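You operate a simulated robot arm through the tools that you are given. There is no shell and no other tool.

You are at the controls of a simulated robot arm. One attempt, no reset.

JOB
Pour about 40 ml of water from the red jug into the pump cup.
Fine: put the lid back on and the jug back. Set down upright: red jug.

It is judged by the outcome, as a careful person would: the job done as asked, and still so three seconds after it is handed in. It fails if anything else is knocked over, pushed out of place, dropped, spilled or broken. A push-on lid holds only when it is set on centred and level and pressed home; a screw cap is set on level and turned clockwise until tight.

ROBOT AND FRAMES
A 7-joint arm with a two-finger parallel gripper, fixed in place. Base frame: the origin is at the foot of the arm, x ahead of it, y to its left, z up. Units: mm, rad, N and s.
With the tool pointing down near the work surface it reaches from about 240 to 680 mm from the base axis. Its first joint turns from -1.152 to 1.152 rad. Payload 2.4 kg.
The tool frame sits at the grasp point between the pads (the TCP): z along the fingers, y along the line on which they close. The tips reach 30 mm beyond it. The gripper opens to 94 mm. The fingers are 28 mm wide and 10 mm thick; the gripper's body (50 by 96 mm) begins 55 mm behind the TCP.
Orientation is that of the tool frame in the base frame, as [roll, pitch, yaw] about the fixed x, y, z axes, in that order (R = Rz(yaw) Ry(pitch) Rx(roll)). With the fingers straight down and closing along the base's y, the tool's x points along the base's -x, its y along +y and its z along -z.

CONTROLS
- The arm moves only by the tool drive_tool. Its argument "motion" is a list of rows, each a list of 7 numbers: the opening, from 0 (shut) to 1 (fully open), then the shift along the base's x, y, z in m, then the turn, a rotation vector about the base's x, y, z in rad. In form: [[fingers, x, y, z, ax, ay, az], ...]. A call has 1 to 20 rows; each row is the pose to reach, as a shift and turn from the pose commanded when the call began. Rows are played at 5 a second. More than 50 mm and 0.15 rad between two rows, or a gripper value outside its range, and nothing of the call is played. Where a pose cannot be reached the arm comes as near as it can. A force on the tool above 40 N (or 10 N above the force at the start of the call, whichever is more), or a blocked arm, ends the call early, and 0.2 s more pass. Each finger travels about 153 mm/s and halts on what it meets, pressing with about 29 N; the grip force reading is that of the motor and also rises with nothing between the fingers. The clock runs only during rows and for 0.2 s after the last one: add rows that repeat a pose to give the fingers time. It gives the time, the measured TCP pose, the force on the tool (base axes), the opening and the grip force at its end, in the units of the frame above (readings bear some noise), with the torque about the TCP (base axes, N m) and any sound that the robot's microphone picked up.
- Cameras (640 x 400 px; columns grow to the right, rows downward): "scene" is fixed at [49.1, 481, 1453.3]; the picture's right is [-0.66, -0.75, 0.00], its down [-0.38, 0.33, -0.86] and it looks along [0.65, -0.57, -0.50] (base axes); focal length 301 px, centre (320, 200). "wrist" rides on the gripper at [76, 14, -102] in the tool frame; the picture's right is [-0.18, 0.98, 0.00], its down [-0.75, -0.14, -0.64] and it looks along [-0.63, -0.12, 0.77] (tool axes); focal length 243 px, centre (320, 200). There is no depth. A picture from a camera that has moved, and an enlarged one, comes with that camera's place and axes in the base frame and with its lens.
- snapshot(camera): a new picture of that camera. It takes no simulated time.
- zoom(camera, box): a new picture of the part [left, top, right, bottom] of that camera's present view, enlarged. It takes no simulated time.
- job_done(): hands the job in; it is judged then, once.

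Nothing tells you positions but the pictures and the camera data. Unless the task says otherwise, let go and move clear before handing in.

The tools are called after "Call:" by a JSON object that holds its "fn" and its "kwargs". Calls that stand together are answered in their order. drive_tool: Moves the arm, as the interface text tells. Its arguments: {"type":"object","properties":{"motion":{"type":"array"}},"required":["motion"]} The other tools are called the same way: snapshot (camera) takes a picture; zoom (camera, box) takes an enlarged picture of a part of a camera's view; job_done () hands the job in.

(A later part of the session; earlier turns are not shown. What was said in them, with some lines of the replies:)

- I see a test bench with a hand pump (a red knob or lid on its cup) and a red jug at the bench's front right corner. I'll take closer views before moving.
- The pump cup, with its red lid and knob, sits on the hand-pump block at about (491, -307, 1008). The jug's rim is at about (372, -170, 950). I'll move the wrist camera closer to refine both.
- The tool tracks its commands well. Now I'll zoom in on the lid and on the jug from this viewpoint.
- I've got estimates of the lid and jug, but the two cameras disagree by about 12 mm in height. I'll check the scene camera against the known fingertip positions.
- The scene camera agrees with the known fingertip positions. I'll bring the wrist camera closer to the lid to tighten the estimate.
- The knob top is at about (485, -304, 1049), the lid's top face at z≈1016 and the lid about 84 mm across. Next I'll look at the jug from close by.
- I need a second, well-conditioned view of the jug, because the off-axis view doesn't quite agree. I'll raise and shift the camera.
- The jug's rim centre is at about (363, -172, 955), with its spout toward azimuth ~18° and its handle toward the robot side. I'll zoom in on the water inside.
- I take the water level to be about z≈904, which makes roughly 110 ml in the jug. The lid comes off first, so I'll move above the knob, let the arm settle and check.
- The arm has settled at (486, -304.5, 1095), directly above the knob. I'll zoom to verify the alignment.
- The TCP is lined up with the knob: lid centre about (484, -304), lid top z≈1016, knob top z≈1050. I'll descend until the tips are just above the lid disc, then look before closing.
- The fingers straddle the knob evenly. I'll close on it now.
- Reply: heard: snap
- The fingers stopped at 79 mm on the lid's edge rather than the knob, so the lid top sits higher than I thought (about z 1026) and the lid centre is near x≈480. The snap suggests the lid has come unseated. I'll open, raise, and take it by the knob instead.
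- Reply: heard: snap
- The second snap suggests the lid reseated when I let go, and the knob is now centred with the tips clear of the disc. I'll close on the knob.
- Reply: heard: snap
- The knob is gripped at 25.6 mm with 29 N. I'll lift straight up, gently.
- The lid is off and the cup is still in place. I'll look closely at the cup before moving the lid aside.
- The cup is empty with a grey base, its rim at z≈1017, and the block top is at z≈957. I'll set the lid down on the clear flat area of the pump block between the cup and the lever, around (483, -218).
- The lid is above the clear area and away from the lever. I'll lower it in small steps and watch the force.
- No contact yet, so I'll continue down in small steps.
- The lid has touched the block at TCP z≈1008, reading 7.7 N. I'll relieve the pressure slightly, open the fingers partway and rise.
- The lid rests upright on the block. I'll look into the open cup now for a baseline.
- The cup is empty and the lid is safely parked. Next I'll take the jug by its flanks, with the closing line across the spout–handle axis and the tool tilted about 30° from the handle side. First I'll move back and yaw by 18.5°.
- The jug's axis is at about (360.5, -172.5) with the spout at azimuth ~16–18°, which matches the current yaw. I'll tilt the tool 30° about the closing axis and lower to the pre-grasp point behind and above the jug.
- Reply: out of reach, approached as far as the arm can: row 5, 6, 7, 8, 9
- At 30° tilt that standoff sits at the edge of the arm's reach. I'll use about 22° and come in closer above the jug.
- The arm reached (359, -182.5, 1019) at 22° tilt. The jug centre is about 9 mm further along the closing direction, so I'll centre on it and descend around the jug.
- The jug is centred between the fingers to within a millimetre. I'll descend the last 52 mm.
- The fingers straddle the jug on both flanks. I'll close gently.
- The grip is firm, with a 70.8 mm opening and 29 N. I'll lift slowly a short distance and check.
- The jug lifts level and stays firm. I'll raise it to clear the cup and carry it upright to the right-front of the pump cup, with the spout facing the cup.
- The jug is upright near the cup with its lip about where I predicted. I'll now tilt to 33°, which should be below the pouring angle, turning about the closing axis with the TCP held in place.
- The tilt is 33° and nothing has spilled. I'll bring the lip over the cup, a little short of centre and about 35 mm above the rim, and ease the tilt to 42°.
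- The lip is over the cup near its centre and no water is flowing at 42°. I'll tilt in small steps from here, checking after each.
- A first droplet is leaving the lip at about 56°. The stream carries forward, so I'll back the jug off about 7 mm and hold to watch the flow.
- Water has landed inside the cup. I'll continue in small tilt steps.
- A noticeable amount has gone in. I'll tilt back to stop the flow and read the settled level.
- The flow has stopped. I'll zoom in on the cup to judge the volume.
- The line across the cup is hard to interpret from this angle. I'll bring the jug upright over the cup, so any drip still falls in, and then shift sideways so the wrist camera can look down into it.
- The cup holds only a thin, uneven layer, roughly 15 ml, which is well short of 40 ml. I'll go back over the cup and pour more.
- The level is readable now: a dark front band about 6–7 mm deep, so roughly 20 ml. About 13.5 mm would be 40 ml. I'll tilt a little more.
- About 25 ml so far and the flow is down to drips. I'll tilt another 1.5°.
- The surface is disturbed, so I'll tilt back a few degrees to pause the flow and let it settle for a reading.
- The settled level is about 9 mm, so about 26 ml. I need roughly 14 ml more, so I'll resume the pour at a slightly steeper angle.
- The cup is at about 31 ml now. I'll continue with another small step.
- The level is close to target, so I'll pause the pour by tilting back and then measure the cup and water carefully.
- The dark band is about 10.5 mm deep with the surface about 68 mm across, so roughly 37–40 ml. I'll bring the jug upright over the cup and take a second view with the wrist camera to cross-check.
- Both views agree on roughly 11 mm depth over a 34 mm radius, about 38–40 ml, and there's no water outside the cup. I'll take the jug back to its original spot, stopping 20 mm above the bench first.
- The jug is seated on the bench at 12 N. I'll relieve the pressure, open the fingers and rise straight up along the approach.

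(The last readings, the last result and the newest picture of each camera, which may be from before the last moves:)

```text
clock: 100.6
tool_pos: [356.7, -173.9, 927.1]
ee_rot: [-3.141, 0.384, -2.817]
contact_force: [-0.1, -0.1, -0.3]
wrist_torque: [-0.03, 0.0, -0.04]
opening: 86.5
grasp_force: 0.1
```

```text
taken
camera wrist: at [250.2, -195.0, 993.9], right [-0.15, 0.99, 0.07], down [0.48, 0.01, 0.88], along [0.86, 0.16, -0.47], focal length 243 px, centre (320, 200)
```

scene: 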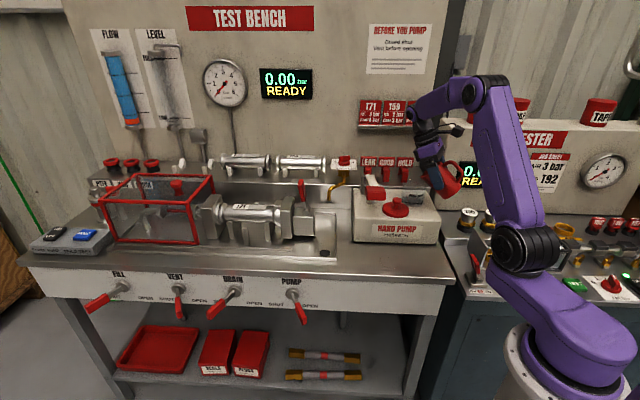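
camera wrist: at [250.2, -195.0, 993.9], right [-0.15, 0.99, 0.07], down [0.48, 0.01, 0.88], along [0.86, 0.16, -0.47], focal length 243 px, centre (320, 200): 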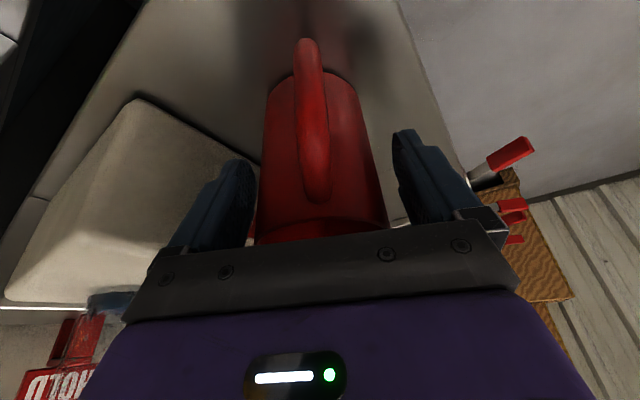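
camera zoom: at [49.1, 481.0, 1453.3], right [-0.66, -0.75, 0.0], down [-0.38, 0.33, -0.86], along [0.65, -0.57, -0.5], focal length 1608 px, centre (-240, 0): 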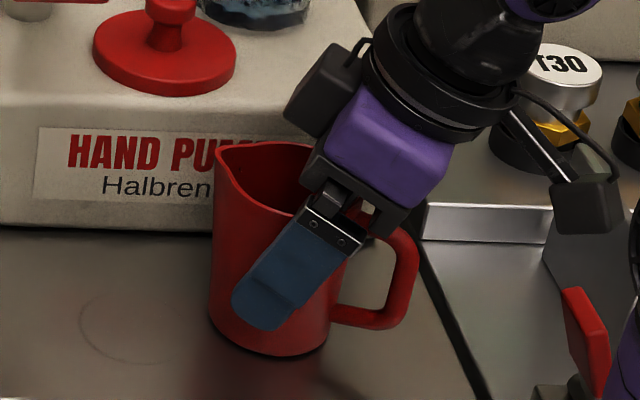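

Call:
{"fn": "drive_tool", "kwargs": {"motion": [[0.92, 0, 0, 0.008, 0, 0, 0], [0.92, 0, 0, 0.02, 0, 0, 0], [0.92, 0, 0, 0.035, 0, 0, 0], [0.92, 0, 0, 0.05, 0, 0, 0], [0.92, 0, 0, 0.07, 0, 0, 0], [0.92, 0, 0, 0.095, 0, 0, 0], [0.92, 0, 0, 0.12, 0, 0, 0], [0.92, 0, 0, 0.12, 0, 0, 0]]}}

Call:
{"fn": "snapshot", "kwargs": {"camera": "wrist"}}

Call:
{"fn": "zoom", "kwargs": {"camera": "scene", "box": [380, 180, 470, 280]}}

```text
clock: 102.4
tool_pos: [357.3, -172.0, 1045.2]
ee_rot: [-3.14, 0.384, -2.818]
contact_force: [-0.8, 0.0, 0.2]
wrist_torque: [-0.02, 0.02, 0.02]
opening: 86.4
grasp_force: 0.1
```

```text
taken
camera wrist: at [250.8, -192.7, 1113.7], right [-0.15, 0.99, 0.07], down [0.48, 0.01, 0.88], along [0.86, 0.16, -0.47], focal length 243 px, centre (320, 200)
```

wrist: 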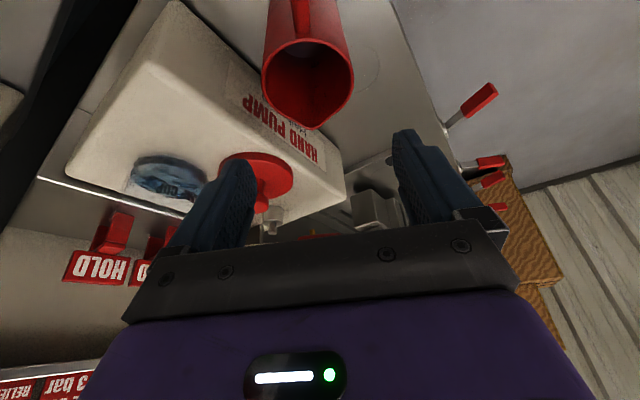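

```text
4.00 times, centred on (425, 230) of scene
camera zoom: at [49.1, 481.0, 1453.3], right [-0.66, -0.75, 0.0], down [-0.38, 0.33, -0.86], along [0.65, -0.57, -0.5], focal length 1206 px, centre (-100, 80)
```

zoom: 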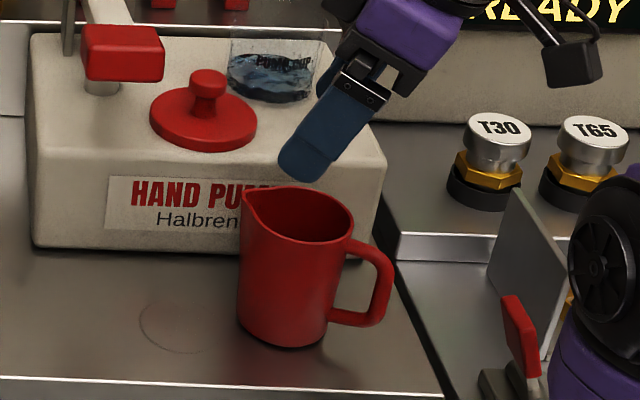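

The jug stands upright at its original place. I'll bring the tool vertical again and look into both the jug and the cup before replacing the lid.

Call:
{"fn": "drive_tool", "kwargs": {"motion": [[0.92, -0.005, -0.002, 0.015, -0.0204, 0.0609, 0], [0.92, -0.015, -0.005, 0.03, -0.0407, 0.1217, 0], [0.92, -0.025, -0.008, 0.045, -0.0611, 0.1826, 0], [0.92, -0.035, -0.011, 0.055, -0.0815, 0.2434, 0], [0.92, -0.045, -0.014, 0.062, -0.1018, 0.3043, 0], [0.92, -0.052, -0.016, 0.065, -0.1222, 0.3651, 0], [0.92, -0.052, -0.016, 0.065, -0.1222, 0.3651, 0], [0.92, -0.052, -0.016, 0.065, -0.1222, 0.3651, 0]]}}

Call:
{"fn": "snapshot", "kwargs": {"camera": "wrist"}}

Call:
{"fn": "zoom", "kwargs": {"camera": "wrist", "box": [240, 60, 440, 185]}}

Call:
{"fn": "zoom", "kwargs": {"camera": "wrist", "box": [295, 90, 365, 185]}}

```text
clock: 104.2
tool_pos: [307.8, -190.2, 1110.3]
ee_rot: [-3.141, -0.001, -2.82]
contact_force: [0.2, -0.3, 0.7]
wrist_torque: [0.0, -0.01, 0.0]
opening: 86.3
grasp_force: 0.0
```

```text
taken
camera wrist: at [231.7, -200.5, 1213.7], right [-0.14, 0.99, 0.0], down [0.76, 0.11, 0.64], along [0.64, 0.09, -0.77], focal length 243 px, centre (320, 200)
```

wrist: 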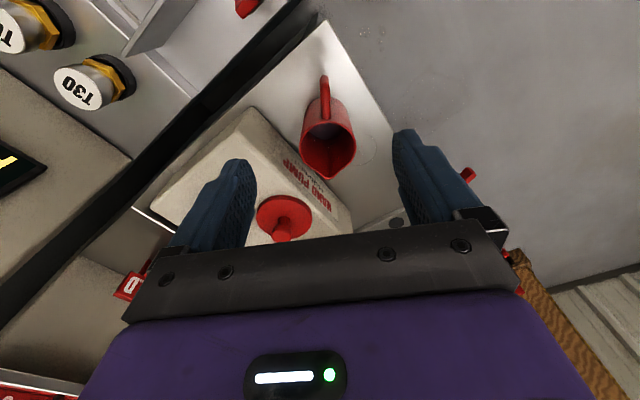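

```text
3.20 times, centred on (340, 122) of wrist
camera zoom: at [231.7, -200.5, 1213.7], right [-0.14, 0.99, 0.0], down [0.76, 0.11, 0.64], along [0.64, 0.09, -0.77], focal length 776 px, centre (256, 448)
```

zoom: 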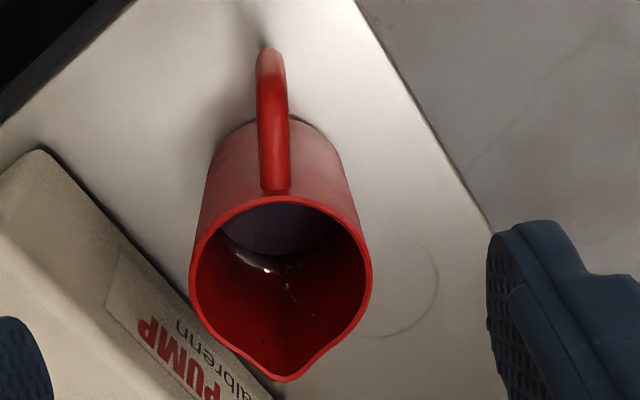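

```text
4.21 times, centred on (330, 138) of wrist
camera zoom: at [231.7, -200.5, 1213.7], right [-0.14, 0.99, 0.0], down [0.76, 0.11, 0.64], along [0.64, 0.09, -0.77], focal length 1022 px, centre (278, 463)
```

zoom: 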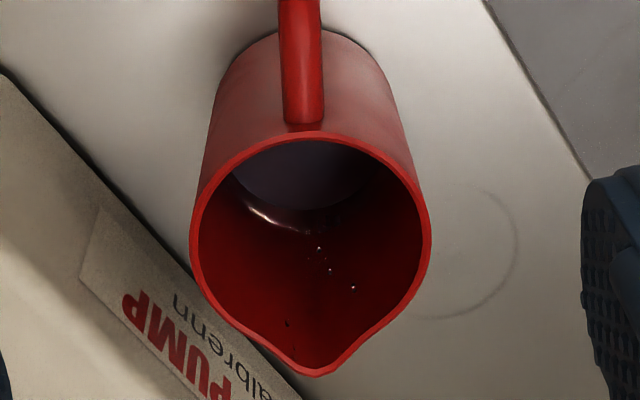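

The jug's level has dropped by about 14 mm, or roughly 40 ml, which agrees with the cup reading. Now I'll go back above the lid with yaw zero and the fingers partly open.

Call:
{"fn": "drive_tool", "kwargs": {"motion": [[0.8, 0.01, -0.002, 0.02, 0, 0, -0.04], [0.6, 0.035, -0.006, 0.035, 0, 0, -0.09], [0.45, 0.07, -0.012, 0.043, 0, 0, -0.15], [0.45, 0.105, -0.018, 0.043, 0, 0, -0.21], [0.45, 0.14, -0.023, 0.043, 0, 0, -0.27], [0.45, 0.168, -0.028, 0.043, 0, 0, -0.323], [0.45, 0.1745, -0.0285, 0.043, 0, 0, -0.323], [0.45, 0.1745, -0.0285, 0.043, 0, 0, -0.323], [0.45, 0.1745, -0.0285, 0.043, 0, 0, -0.323]]}}

Call:
{"fn": "snapshot", "kwargs": {"camera": "wrist"}}

Call:
{"fn": "zoom", "kwargs": {"camera": "wrist", "box": [180, 30, 380, 155]}}

```text
clock: 106.2
tool_pos: [479.8, -220.4, 1154.8]
ee_rot: [-3.141, 0.0, 3.141]
contact_force: [0.6, 0.1, -0.3]
wrist_torque: [0.01, -0.04, -0.02]
opening: 42.2
grasp_force: 0.1
```

```text
taken
camera wrist: at [404.8, -205.5, 1257.6], right [0.18, 0.98, 0.0], down [0.75, -0.14, 0.64], along [0.63, -0.12, -0.77], focal length 243 px, centre (320, 200)
```

wrist: 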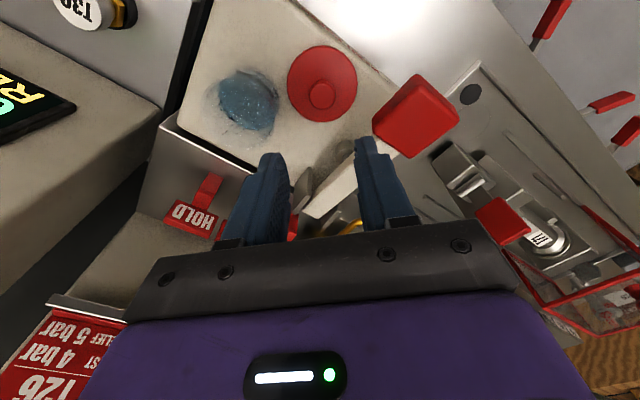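

```text
3.20 times, centred on (280, 92) of wrist
camera zoom: at [404.8, -205.5, 1257.6], right [0.18, 0.98, 0.0], down [0.75, -0.14, 0.64], along [0.63, -0.12, -0.77], focal length 776 px, centre (448, 544)
```

zoom: 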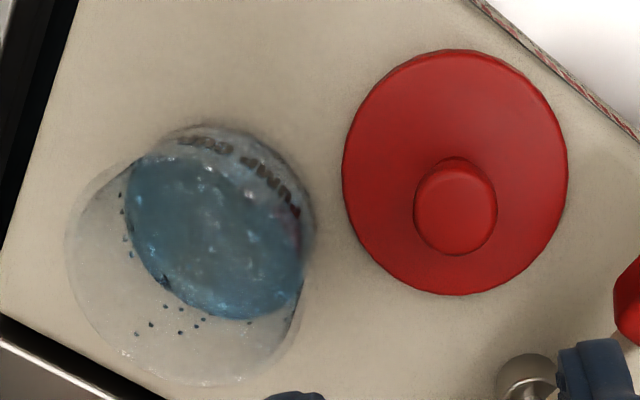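

No water has spilled outside the cup, and the level looks right at about 10–11 mm. I'll descend over the lid knob and check alignment before gripping.

Call:
{"fn": "drive_tool", "kwargs": {"motion": [[0.45, 0.001, 0.001, -0.025, 0, 0, 0], [0.45, 0.002, 0.002, -0.055, 0, 0, 0], [0.45, 0.002, 0.002, -0.085, 0, 0, 0], [0.45, 0.002, 0.002, -0.105, 0, 0, 0], [0.45, 0.002, 0.002, -0.11, 0, 0, 0], [0.45, 0.002, 0.002, -0.11, 0, 0, 0], [0.45, 0.002, 0.002, -0.11, 0, 0, 0]]}}

Call:
{"fn": "zoom", "kwargs": {"camera": "wrist", "box": [220, 60, 420, 230]}}

Call:
{"fn": "zoom", "kwargs": {"camera": "scene", "box": [350, 130, 470, 230]}}

```text
clock: 107.8
tool_pos: [482.6, -217.6, 1044.1]
ee_rot: [3.141, -0.001, -3.14]
contact_force: [-0.1, -0.9, 0.8]
wrist_torque: [0.01, 0.0, -0.02]
opening: 42.3
grasp_force: 0.0
```

```text
2.35 times, centred on (320, 145) of wrist
camera zoom: at [407.5, -202.6, 1147.3], right [0.18, 0.98, 0.0], down [0.75, -0.14, 0.64], along [0.63, -0.12, -0.77], focal length 571 px, centre (320, 329)
```

zoom: 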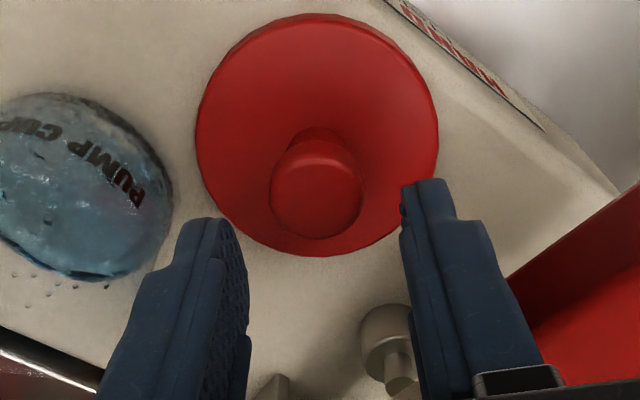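

```text
4.00 times, centred on (410, 180) of scene
camera zoom: at [49.1, 481.0, 1453.3], right [-0.66, -0.75, 0.0], down [-0.38, 0.33, -0.86], along [0.65, -0.57, -0.5], focal length 1206 px, centre (-40, 280)
```

zoom: 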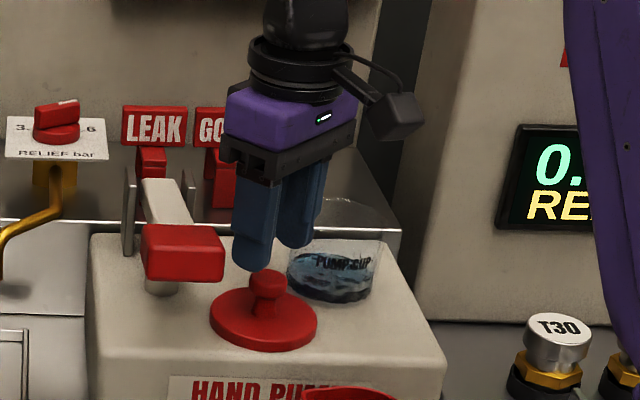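

The fingers are aligned with the knob to within a millimetre. I'll descend to the earlier grip height and close.

Call:
{"fn": "drive_tool", "kwargs": {"motion": [[0.45, 0, -0.0005, -0.012, 0, 0, 0], [0.45, 0, -0.0005, -0.024, 0, 0, 0], [0.45, 0, -0.0005, -0.032, 0, 0, 0], [0.45, 0, -0.0005, -0.035, 0, 0, 0], [0.45, 0, -0.0005, -0.035, 0, 0, 0], [0.3, 0, -0.0005, -0.035, 0, 0, 0], [0, 0, -0.0005, -0.035, 0, 0, 0], [0, 0, -0.0005, -0.035, 0, 0, 0], [0, 0, -0.0005, -0.035, 0, 0, 0]]}}

Call:
{"fn": "zoom", "kwargs": {"camera": "scene", "box": [370, 160, 450, 220]}}

Call:
{"fn": "zoom", "kwargs": {"camera": "wrist", "box": [220, 60, 420, 230]}}

```text
clock: 109.8
tool_pos: [481.1, -218.0, 1009.4]
ee_rot: [3.141, -0.002, 3.141]
contact_force: [0.1, 0.3, 0.7]
wrist_torque: [-0.02, -0.01, 0.0]
opening: 25.8
grasp_force: 28.9
```

```text
6.67 times, centred on (410, 190) of scene
camera zoom: at [49.1, 481.0, 1453.3], right [-0.66, -0.75, 0.0], down [-0.38, 0.33, -0.86], along [0.65, -0.57, -0.5], focal length 2009 px, centre (-280, 267)
```

zoom: 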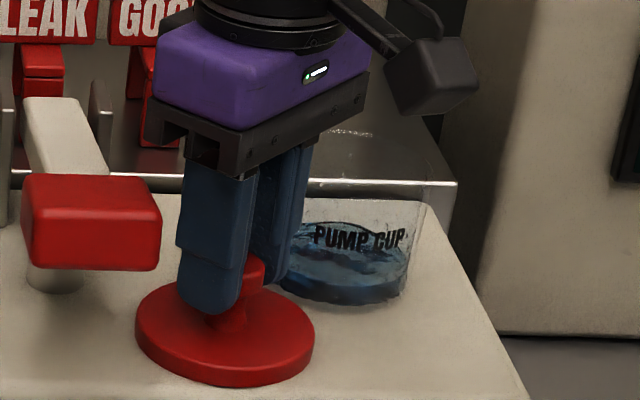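

```text
2.35 times, centred on (320, 145) of wrist
camera zoom: at [407.0, -203.0, 1113.0], right [0.18, 0.98, 0.0], down [0.75, -0.14, 0.64], along [0.63, -0.12, -0.77], focal length 571 px, centre (320, 329)
```

zoom: 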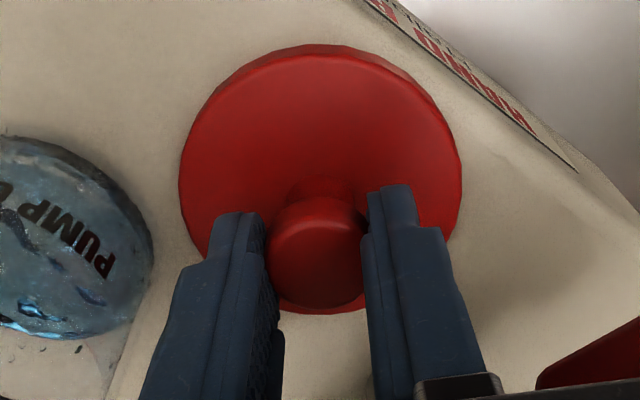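

The knob is gripped at 25.8 mm with 29 N. I'll lift the lid and carry it back over the cup.

Call:
{"fn": "drive_tool", "kwargs": {"motion": [[0, 0, 0, 0.005, 0, 0, 0], [0, 0, 0, 0.02, 0, 0, 0], [0, 0, 0, 0.04, 0, 0, 0], [0, 0, 0, 0.06, 0, 0, 0], [0, 0, 0, 0.08, 0, 0, 0], [0, 0, 0, 0.1, 0, 0, 0], [0, -0.001, -0.02, 0.11, 0, 0, 0], [0, -0.0014, -0.045, 0.11, 0, 0, 0], [0, -0.0014, -0.07, 0.11, 0, 0, 0], [0, -0.0014, -0.0869, 0.11, 0, 0, 0], [0, -0.0014, -0.0869, 0.11, 0, 0, 0], [0, -0.0014, -0.0869, 0.11, 0, 0, 0], [0, -0.0014, -0.0869, 0.11, 0, 0, 0]]}}

Call:
{"fn": "snapshot", "kwargs": {"camera": "wrist"}}

Call:
{"fn": "zoom", "kwargs": {"camera": "scene", "box": [370, 120, 470, 220]}}

```text
clock: 112.6
tool_pos: [481.8, -302.8, 1119.4]
ee_rot: [3.141, -0.001, 3.141]
contact_force: [-0.6, 0.6, -0.9]
wrist_torque: [0.03, 0.04, 0.02]
opening: 25.7
grasp_force: 29.3
```

```text
taken
camera wrist: at [405.9, -288.1, 1222.2], right [0.18, 0.98, 0.0], down [0.75, -0.14, 0.64], along [0.63, -0.12, -0.77], focal length 243 px, centre (320, 200)
```

wrist: 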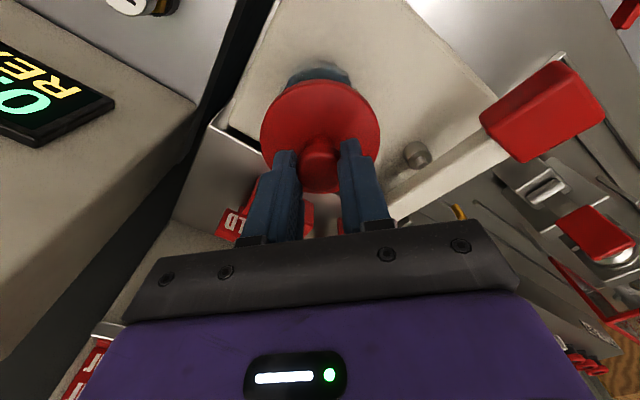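

```text
4.00 times, centred on (420, 170) of scene
camera zoom: at [49.1, 481.0, 1453.3], right [-0.66, -0.75, 0.0], down [-0.38, 0.33, -0.86], along [0.65, -0.57, -0.5], focal length 1206 px, centre (-80, 320)
```

zoom: 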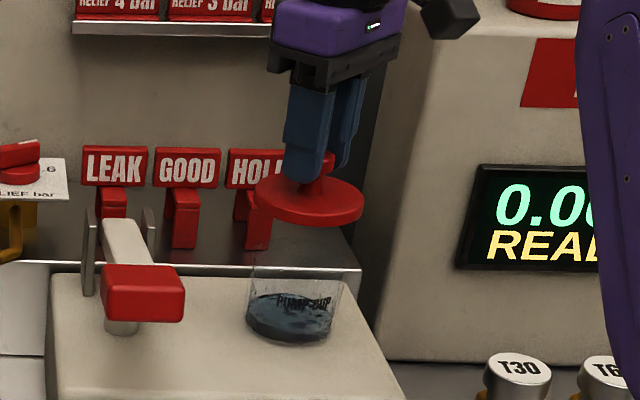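

I'm almost centred and need −1.8 mm in y. I'll correct that and lower to about 10 mm above the seat, then verify.

Call:
{"fn": "drive_tool", "kwargs": {"motion": [[0, -0.0003, -0.0018, 0, 0, 0, 0], [0, -0.0003, -0.0018, -0.012, 0, 0, 0], [0, -0.0003, -0.0018, -0.026, 0, 0, 0], [0, -0.0003, -0.0018, -0.038, 0, 0, 0], [0, -0.0003, -0.0018, -0.042, 0, 0, 0], [0, -0.0003, -0.0018, -0.042, 0, 0, 0], [0, -0.0003, -0.0018, -0.042, 0, 0, 0]]}}

Call:
{"fn": "zoom", "kwargs": {"camera": "wrist", "box": [220, 40, 420, 210]}}

Call:
{"fn": "zoom", "kwargs": {"camera": "scene", "box": [400, 150, 450, 210]}}

```text
clock: 114.2
tool_pos: [480.9, -303.8, 1076.2]
ee_rot: [3.141, 0.0, 3.141]
contact_force: [0.9, 0.8, -0.6]
wrist_torque: [-0.02, 0.01, 0.02]
opening: 25.7
grasp_force: 28.5
```

```text
2.35 times, centred on (320, 125) of wrist
camera zoom: at [405.5, -290.0, 1179.8], right [0.18, 0.98, 0.0], down [0.75, -0.14, 0.64], along [0.63, -0.12, -0.77], focal length 571 px, centre (320, 376)
```

zoom: 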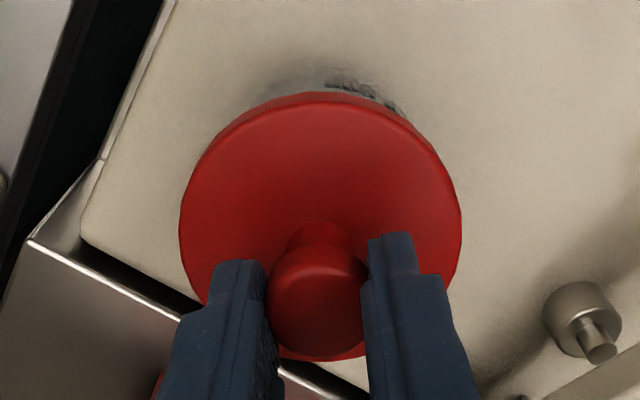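

```text
6.67 times, centred on (425, 180) of scene
camera zoom: at [49.1, 481.0, 1453.3], right [-0.66, -0.75, 0.0], down [-0.38, 0.33, -0.86], along [0.65, -0.57, -0.5], focal length 2009 px, centre (-380, 333)
```

zoom: 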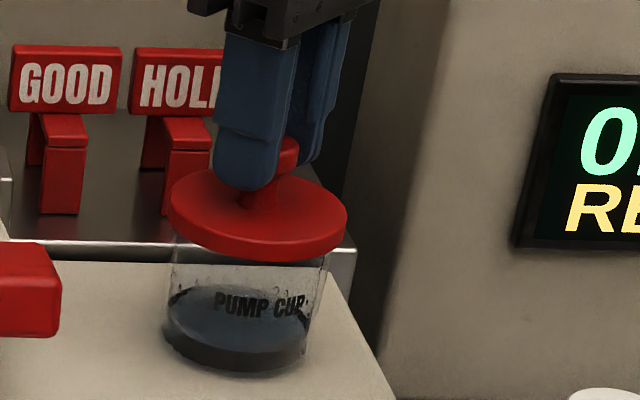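

The gripper is within 0.1 mm of the original seating position. I'll lower in small steps onto the rim and watch the force.

Call:
{"fn": "drive_tool", "kwargs": {"motion": [[0, 0, 0, -0.003, 0, 0, 0], [0, 0, 0, -0.006, 0, 0, 0], [0, 0, 0, -0.007, 0, 0, 0], [0, 0, 0, -0.007, 0, 0, 0]]}}

Call:
{"fn": "zoom", "kwargs": {"camera": "scene", "box": [405, 160, 445, 205]}}

```text
clock: 115.2
tool_pos: [479.5, -306.3, 1069.4]
ee_rot: [-3.141, 0.0, 3.14]
contact_force: [-0.2, -0.5, 0.4]
wrist_torque: [0.03, -0.02, -0.02]
opening: 26.0
grasp_force: 29.5
```

```text
8.89 times, centred on (425, 182) of scene
camera zoom: at [49.1, 481.0, 1453.3], right [-0.66, -0.75, 0.0], down [-0.38, 0.33, -0.86], along [0.65, -0.57, -0.5], focal length 2679 px, centre (-613, 356)
```

zoom: 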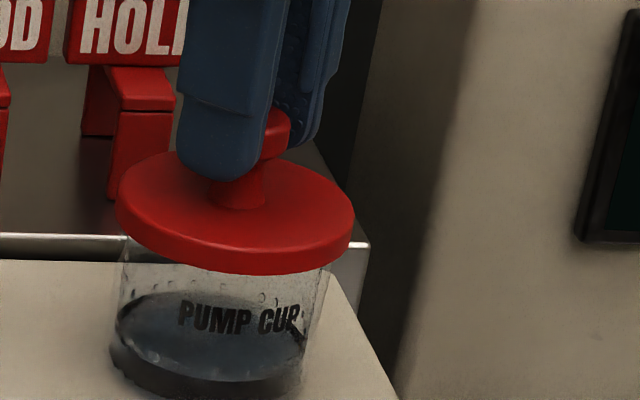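

Call:
{"fn": "drive_tool", "kwargs": {"motion": [[0, 0, 0, -0.001, 0, 0, 0], [0, 0, 0, -0.0015, 0, 0, 0], [0, 0, 0, -0.0015, 0, 0, 0]]}}

Call:
{"fn": "drive_tool", "kwargs": {"motion": [[0, 0, 0, -0.001, 0, 0, 0], [0, 0, 0, -0.001, 0, 0, 0]]}}

```text
clock: 116.0
tool_pos: [480.3, -306.8, 1068.8]
ee_rot: [3.141, 0.0, 3.141]
contact_force: [0.0, -0.5, -0.1]
wrist_torque: [-0.02, -0.01, -0.02]
opening: 26.0
grasp_force: 29.0
```

```text
clock: 116.6
tool_pos: [479.0, -303.6, 1067.6]
ee_rot: [3.139, -0.001, -3.14]
contact_force: [-8.0, 11.1, 9.7]
wrist_torque: [0.31, 0.22, -0.05]
opening: 26.1
grasp_force: 29.5
heard: snap
```

A snap, so the lid engaged its seat. There's some lateral load on the gripper, so I'll look at the seating before releasing.

Call:
{"fn": "snapshot", "kwargs": {"camera": "wrist"}}

Call:
{"fn": "zoom", "kwargs": {"camera": "wrist", "box": [220, 40, 420, 210]}}

Call:
{"fn": "zoom", "kwargs": {"camera": "scene", "box": [405, 160, 445, 205]}}

```text
taken
camera wrist: at [405.7, -289.9, 1171.3], right [0.18, 0.98, 0.0], down [0.76, -0.14, 0.64], along [0.63, -0.12, -0.77], focal length 243 px, centre (320, 200)
```

wrist: 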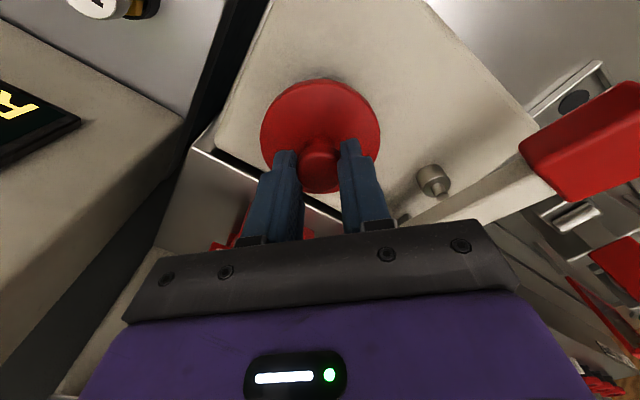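

```text
2.35 times, centred on (320, 125) of wrist
camera zoom: at [405.7, -289.9, 1171.3], right [0.18, 0.98, 0.0], down [0.76, -0.14, 0.64], along [0.63, -0.12, -0.77], focal length 571 px, centre (320, 376)
```

zoom: 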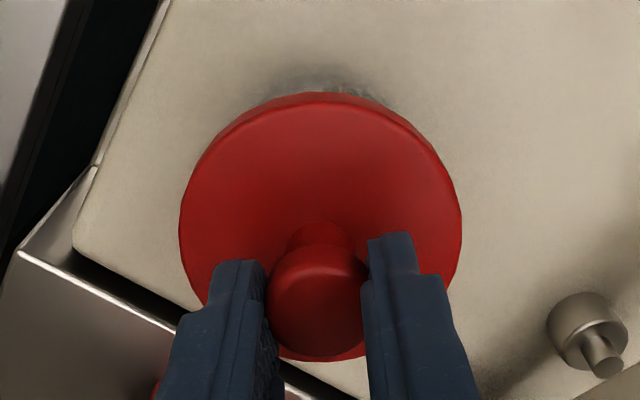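

```text
8.89 times, centred on (425, 182) of scene
camera zoom: at [48.7, 481.4, 1453.1], right [-0.66, -0.75, 0.0], down [-0.38, 0.33, -0.87], along [0.65, -0.57, -0.5], focal length 2679 px, centre (-613, 356)
```

zoom: 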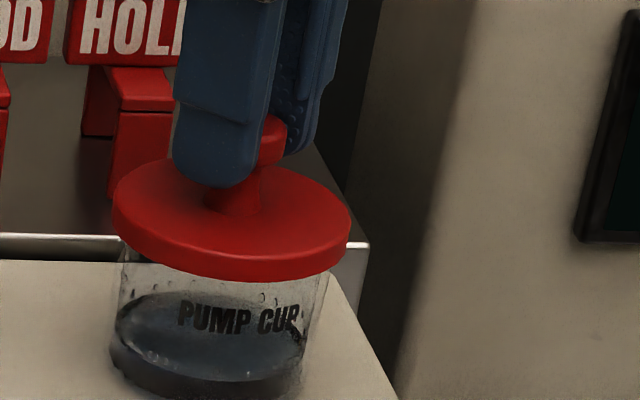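

The lid sits level and centred. I'll ease the lateral load by shifting slightly toward its seat and press down a little more.

Call:
{"fn": "drive_tool", "kwargs": {"motion": [[0, -0.0004, 0.0006, -0.0003, 0, 0, 0], [0, -0.0006, 0.001, -0.0006, 0, 0, 0], [0, -0.0006, 0.001, -0.001, 0, 0, 0]]}}

```text
clock: 117.4
tool_pos: [480.5, -304.4, 1068.2]
ee_rot: [-3.142, 0.0, 3.141]
contact_force: [-5.7, 11.8, 13.0]
wrist_torque: [0.29, 0.33, 0.05]
opening: 25.7
grasp_force: 29.1
```

Call:
{"fn": "drive_tool", "kwargs": {"motion": [[0, -0.0004, 0.0006, -0.0006, 0, 0, 0], [0, -0.0006, 0.001, -0.0012, 0, 0, 0], [0, -0.0006, 0.001, -0.0016, 0, 0, 0]]}}

Call:
{"fn": "zoom", "kwargs": {"camera": "scene", "box": [405, 160, 445, 205]}}

```text
clock: 118.2
tool_pos: [479.2, -303.7, 1067.1]
ee_rot: [-3.14, 0.006, 3.14]
contact_force: [-0.7, 8.5, 30.2]
wrist_torque: [0.23, 0.04, 0.01]
opening: 25.6
grasp_force: 29.5
```

```text
8.89 times, centred on (425, 182) of scene
camera zoom: at [48.6, 481.5, 1453.1], right [-0.66, -0.75, 0.0], down [-0.37, 0.33, -0.87], along [0.65, -0.57, -0.5], focal length 2679 px, centre (-613, 356)
```

zoom: 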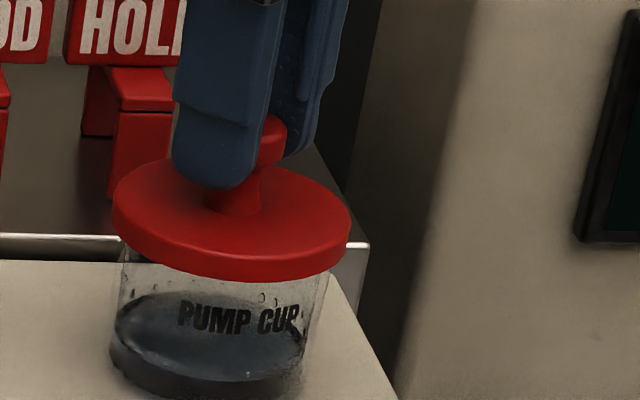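

The lid has been pressed at 30 N and is level. I'll ease off the pressure, open the fingers and rise clear.

Call:
{"fn": "drive_tool", "kwargs": {"motion": [[0, 0, 0.0006, 0.0008, 0, 0, 0], [0, 0, 0.0008, 0.0016, 0, 0, 0], [0.35, 0, 0.0008, 0.0016, 0, 0, 0], [0.45, 0, 0.0008, 0.0016, 0, 0, 0], [0.45, 0, 0.0008, 0.0016, 0, 0, 0]]}}

Call:
{"fn": "zoom", "kwargs": {"camera": "scene", "box": [405, 160, 445, 205]}}

Call:
{"fn": "zoom", "kwargs": {"camera": "wrist", "box": [220, 40, 420, 210]}}

```text
clock: 119.4
tool_pos: [480.5, -303.3, 1066.5]
ee_rot: [-3.141, -0.001, 3.141]
contact_force: [-0.4, 0.1, 0.1]
wrist_torque: [-0.01, -0.02, 0.02]
opening: 42.2
grasp_force: 0.1
```

```text
8.89 times, centred on (425, 182) of scene
camera zoom: at [49.1, 481.0, 1453.3], right [-0.66, -0.75, 0.0], down [-0.38, 0.33, -0.86], along [0.65, -0.57, -0.5], focal length 2679 px, centre (-613, 356)
```

zoom: 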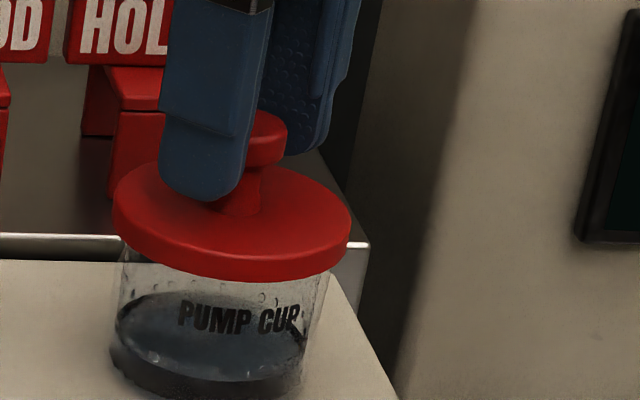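

```text
2.35 times, centred on (320, 125) of wrist
camera zoom: at [404.6, -288.1, 1170.1], right [0.18, 0.98, 0.0], down [0.75, -0.14, 0.64], along [0.63, -0.12, -0.77], focal length 571 px, centre (320, 376)
```

zoom: 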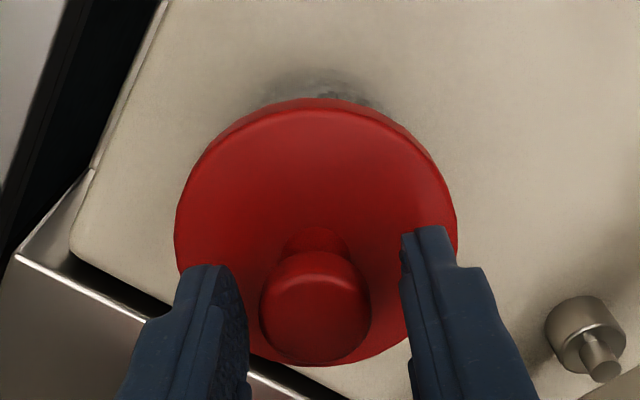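

The lid stayed put when released, and its position and height in the scene view match the original seating to within about a millimetre. I'll rise clear and do a final check.

Call:
{"fn": "drive_tool", "kwargs": {"motion": [[0.45, 0, 0, 0.01, 0, 0, 0], [0.45, 0, 0, 0.03, 0, 0, 0], [0.45, 0, 0, 0.06, 0, 0, 0], [0.45, -0.02, 0, 0.09, 0, 0, 0], [0.45, -0.055, 0.01, 0.115, 0, 0, 0], [0.45, -0.095, 0.02, 0.13, 0, 0, 0], [0.45, -0.1, 0.03, 0.135, 0, 0, 0], [0.45, -0.1, 0.03, 0.135, 0, 0, 0]]}}

Call:
{"fn": "snapshot", "kwargs": {"camera": "scene"}}

Call:
{"fn": "zoom", "kwargs": {"camera": "scene", "box": [330, 140, 470, 280]}}

Call:
{"fn": "zoom", "kwargs": {"camera": "scene", "box": [400, 140, 460, 210]}}

Call:
{"fn": "snapshot", "kwargs": {"camera": "wrist"}}

```text
clock: 121.2
tool_pos: [379.9, -273.2, 1203.4]
ee_rot: [3.141, -0.002, -3.141]
contact_force: [0.3, -0.2, -0.1]
wrist_torque: [-0.02, 0.02, -0.04]
opening: 42.2
grasp_force: 0.1
```

```text
taken
```

scene: 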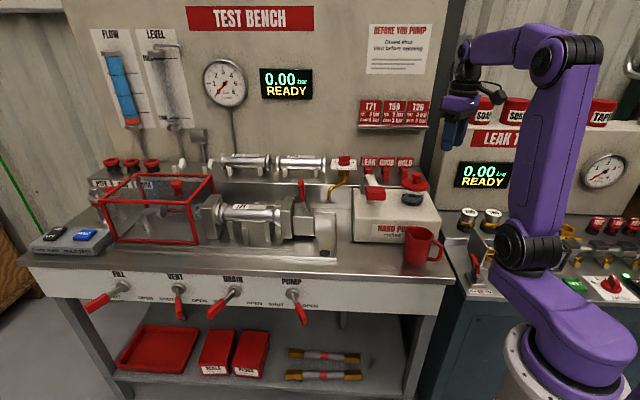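

```text
2.86 times, centred on (400, 210) of scene
camera zoom: at [49.1, 481.0, 1453.3], right [-0.66, -0.75, 0.0], down [-0.38, 0.33, -0.86], along [0.65, -0.57, -0.5], focal length 861 px, centre (91, 171)
```

zoom: 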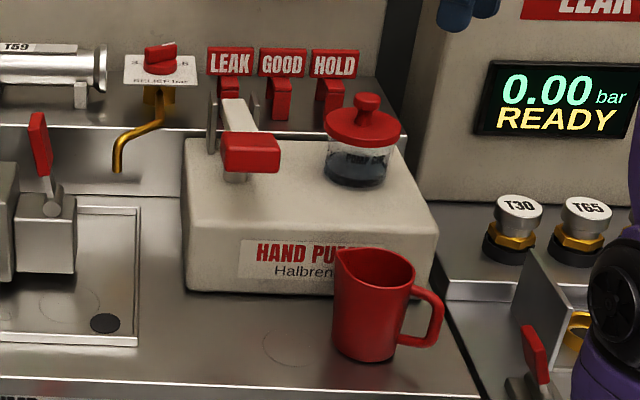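

```text
5.71 times, centred on (430, 175) of scene
camera zoom: at [49.1, 481.0, 1453.3], right [-0.66, -0.75, 0.0], down [-0.38, 0.33, -0.86], along [0.65, -0.57, -0.5], focal length 1722 px, centre (-309, 343)
```

zoom: 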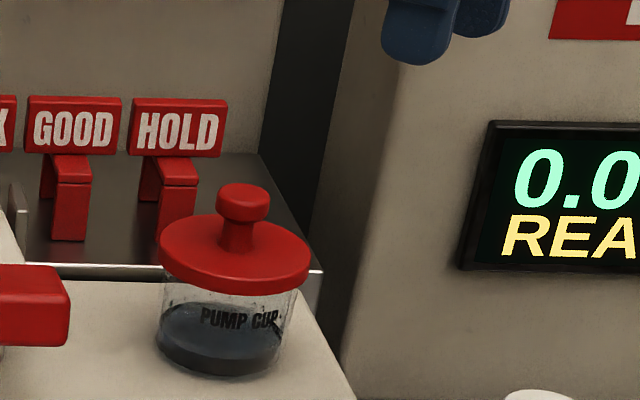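

```text
taken
camera wrist: at [305.2, -258.6, 1306.1], right [0.18, 0.98, 0.0], down [0.75, -0.14, 0.64], along [0.63, -0.12, -0.77], focal length 243 px, centre (320, 200)
```

wrist: 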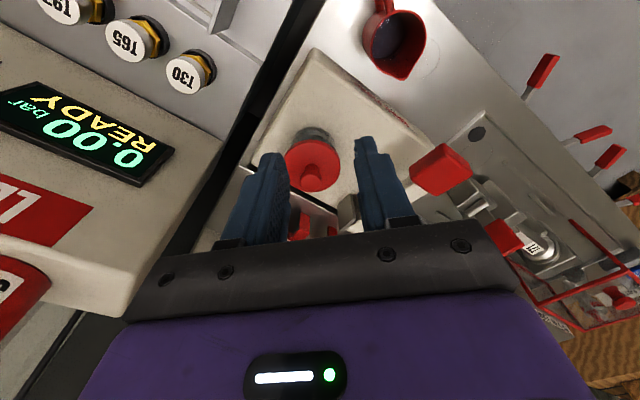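

Everything matches the original layout. I'll take one last close look at the settled level and the bench around the cup and jug.

Call:
{"fn": "zoom", "kwargs": {"camera": "scene", "box": [402, 187, 434, 207]}}

Call:
{"fn": "zoom", "kwargs": {"camera": "wrist", "box": [230, 0, 440, 150]}}

```text
16.00 times, centred on (418, 197) of scene
camera zoom: at [49.1, 481.0, 1453.3], right [-0.66, -0.75, 0.0], down [-0.38, 0.33, -0.86], along [0.65, -0.57, -0.5], focal length 4822 px, centre (-1248, 248)
```

zoom: 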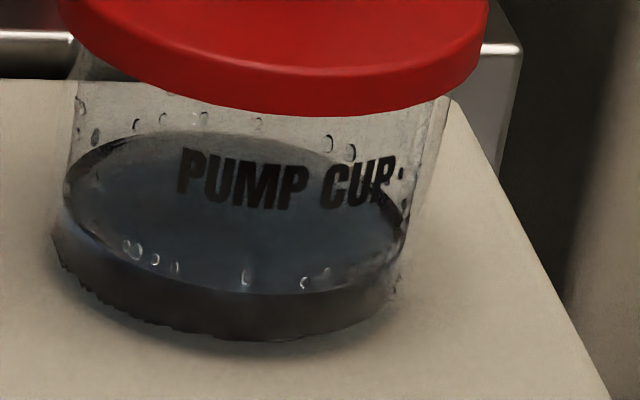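

```text
2.67 times, centred on (335, 75) of wrist
camera zoom: at [305.2, -258.6, 1306.1], right [0.18, 0.98, 0.0], down [0.75, -0.14, 0.64], along [0.63, -0.12, -0.77], focal length 647 px, centre (280, 533)
```

zoom: 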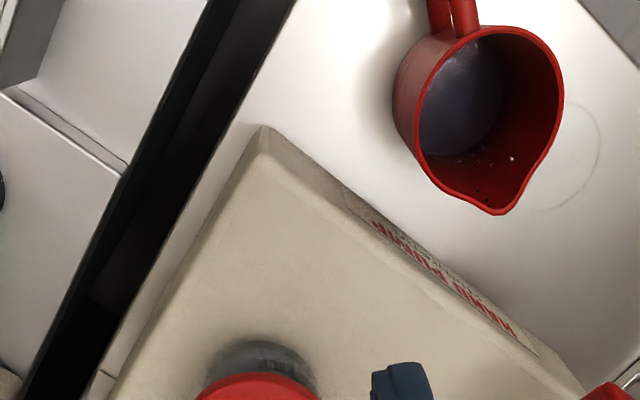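

The settled level reads about 11.4 mm over a ~34 mm radius, so about 40 ml. The lid is seated level, the jug is upright in its place, nothing is spilled and the arm is clear. I'll hand the job in.

Call:
{"fn": "job_done", "kwargs": {}}

```text
The job is handed in.
```

I poured about 40 ml of water from the red jug into the pump cup and handed the job in.

- **Amount poured:** The settled water in the cup is about 11.4 mm deep, which I work out to about 40 ml. The drop in the jug's level gives roughly the same figure. Both are read from camera views, so the true amount could be a few ml either way.
- **Lid:** It snapped on as I lowered it, and I then pressed it down with about 30 N. It looks level and in the same position as before.
- **Red jug:** It stands upright in its original place on the bench.
- **Surroundings:** I saw no spilled water on the pump block or the bench, and nothing else was moved. The arm has let go and is clear of everything.

On my first attempt at the lid, the fingers closed on its edge instead of the knob. I opened them and took it by the knob; the lid and cup looked unaffected.
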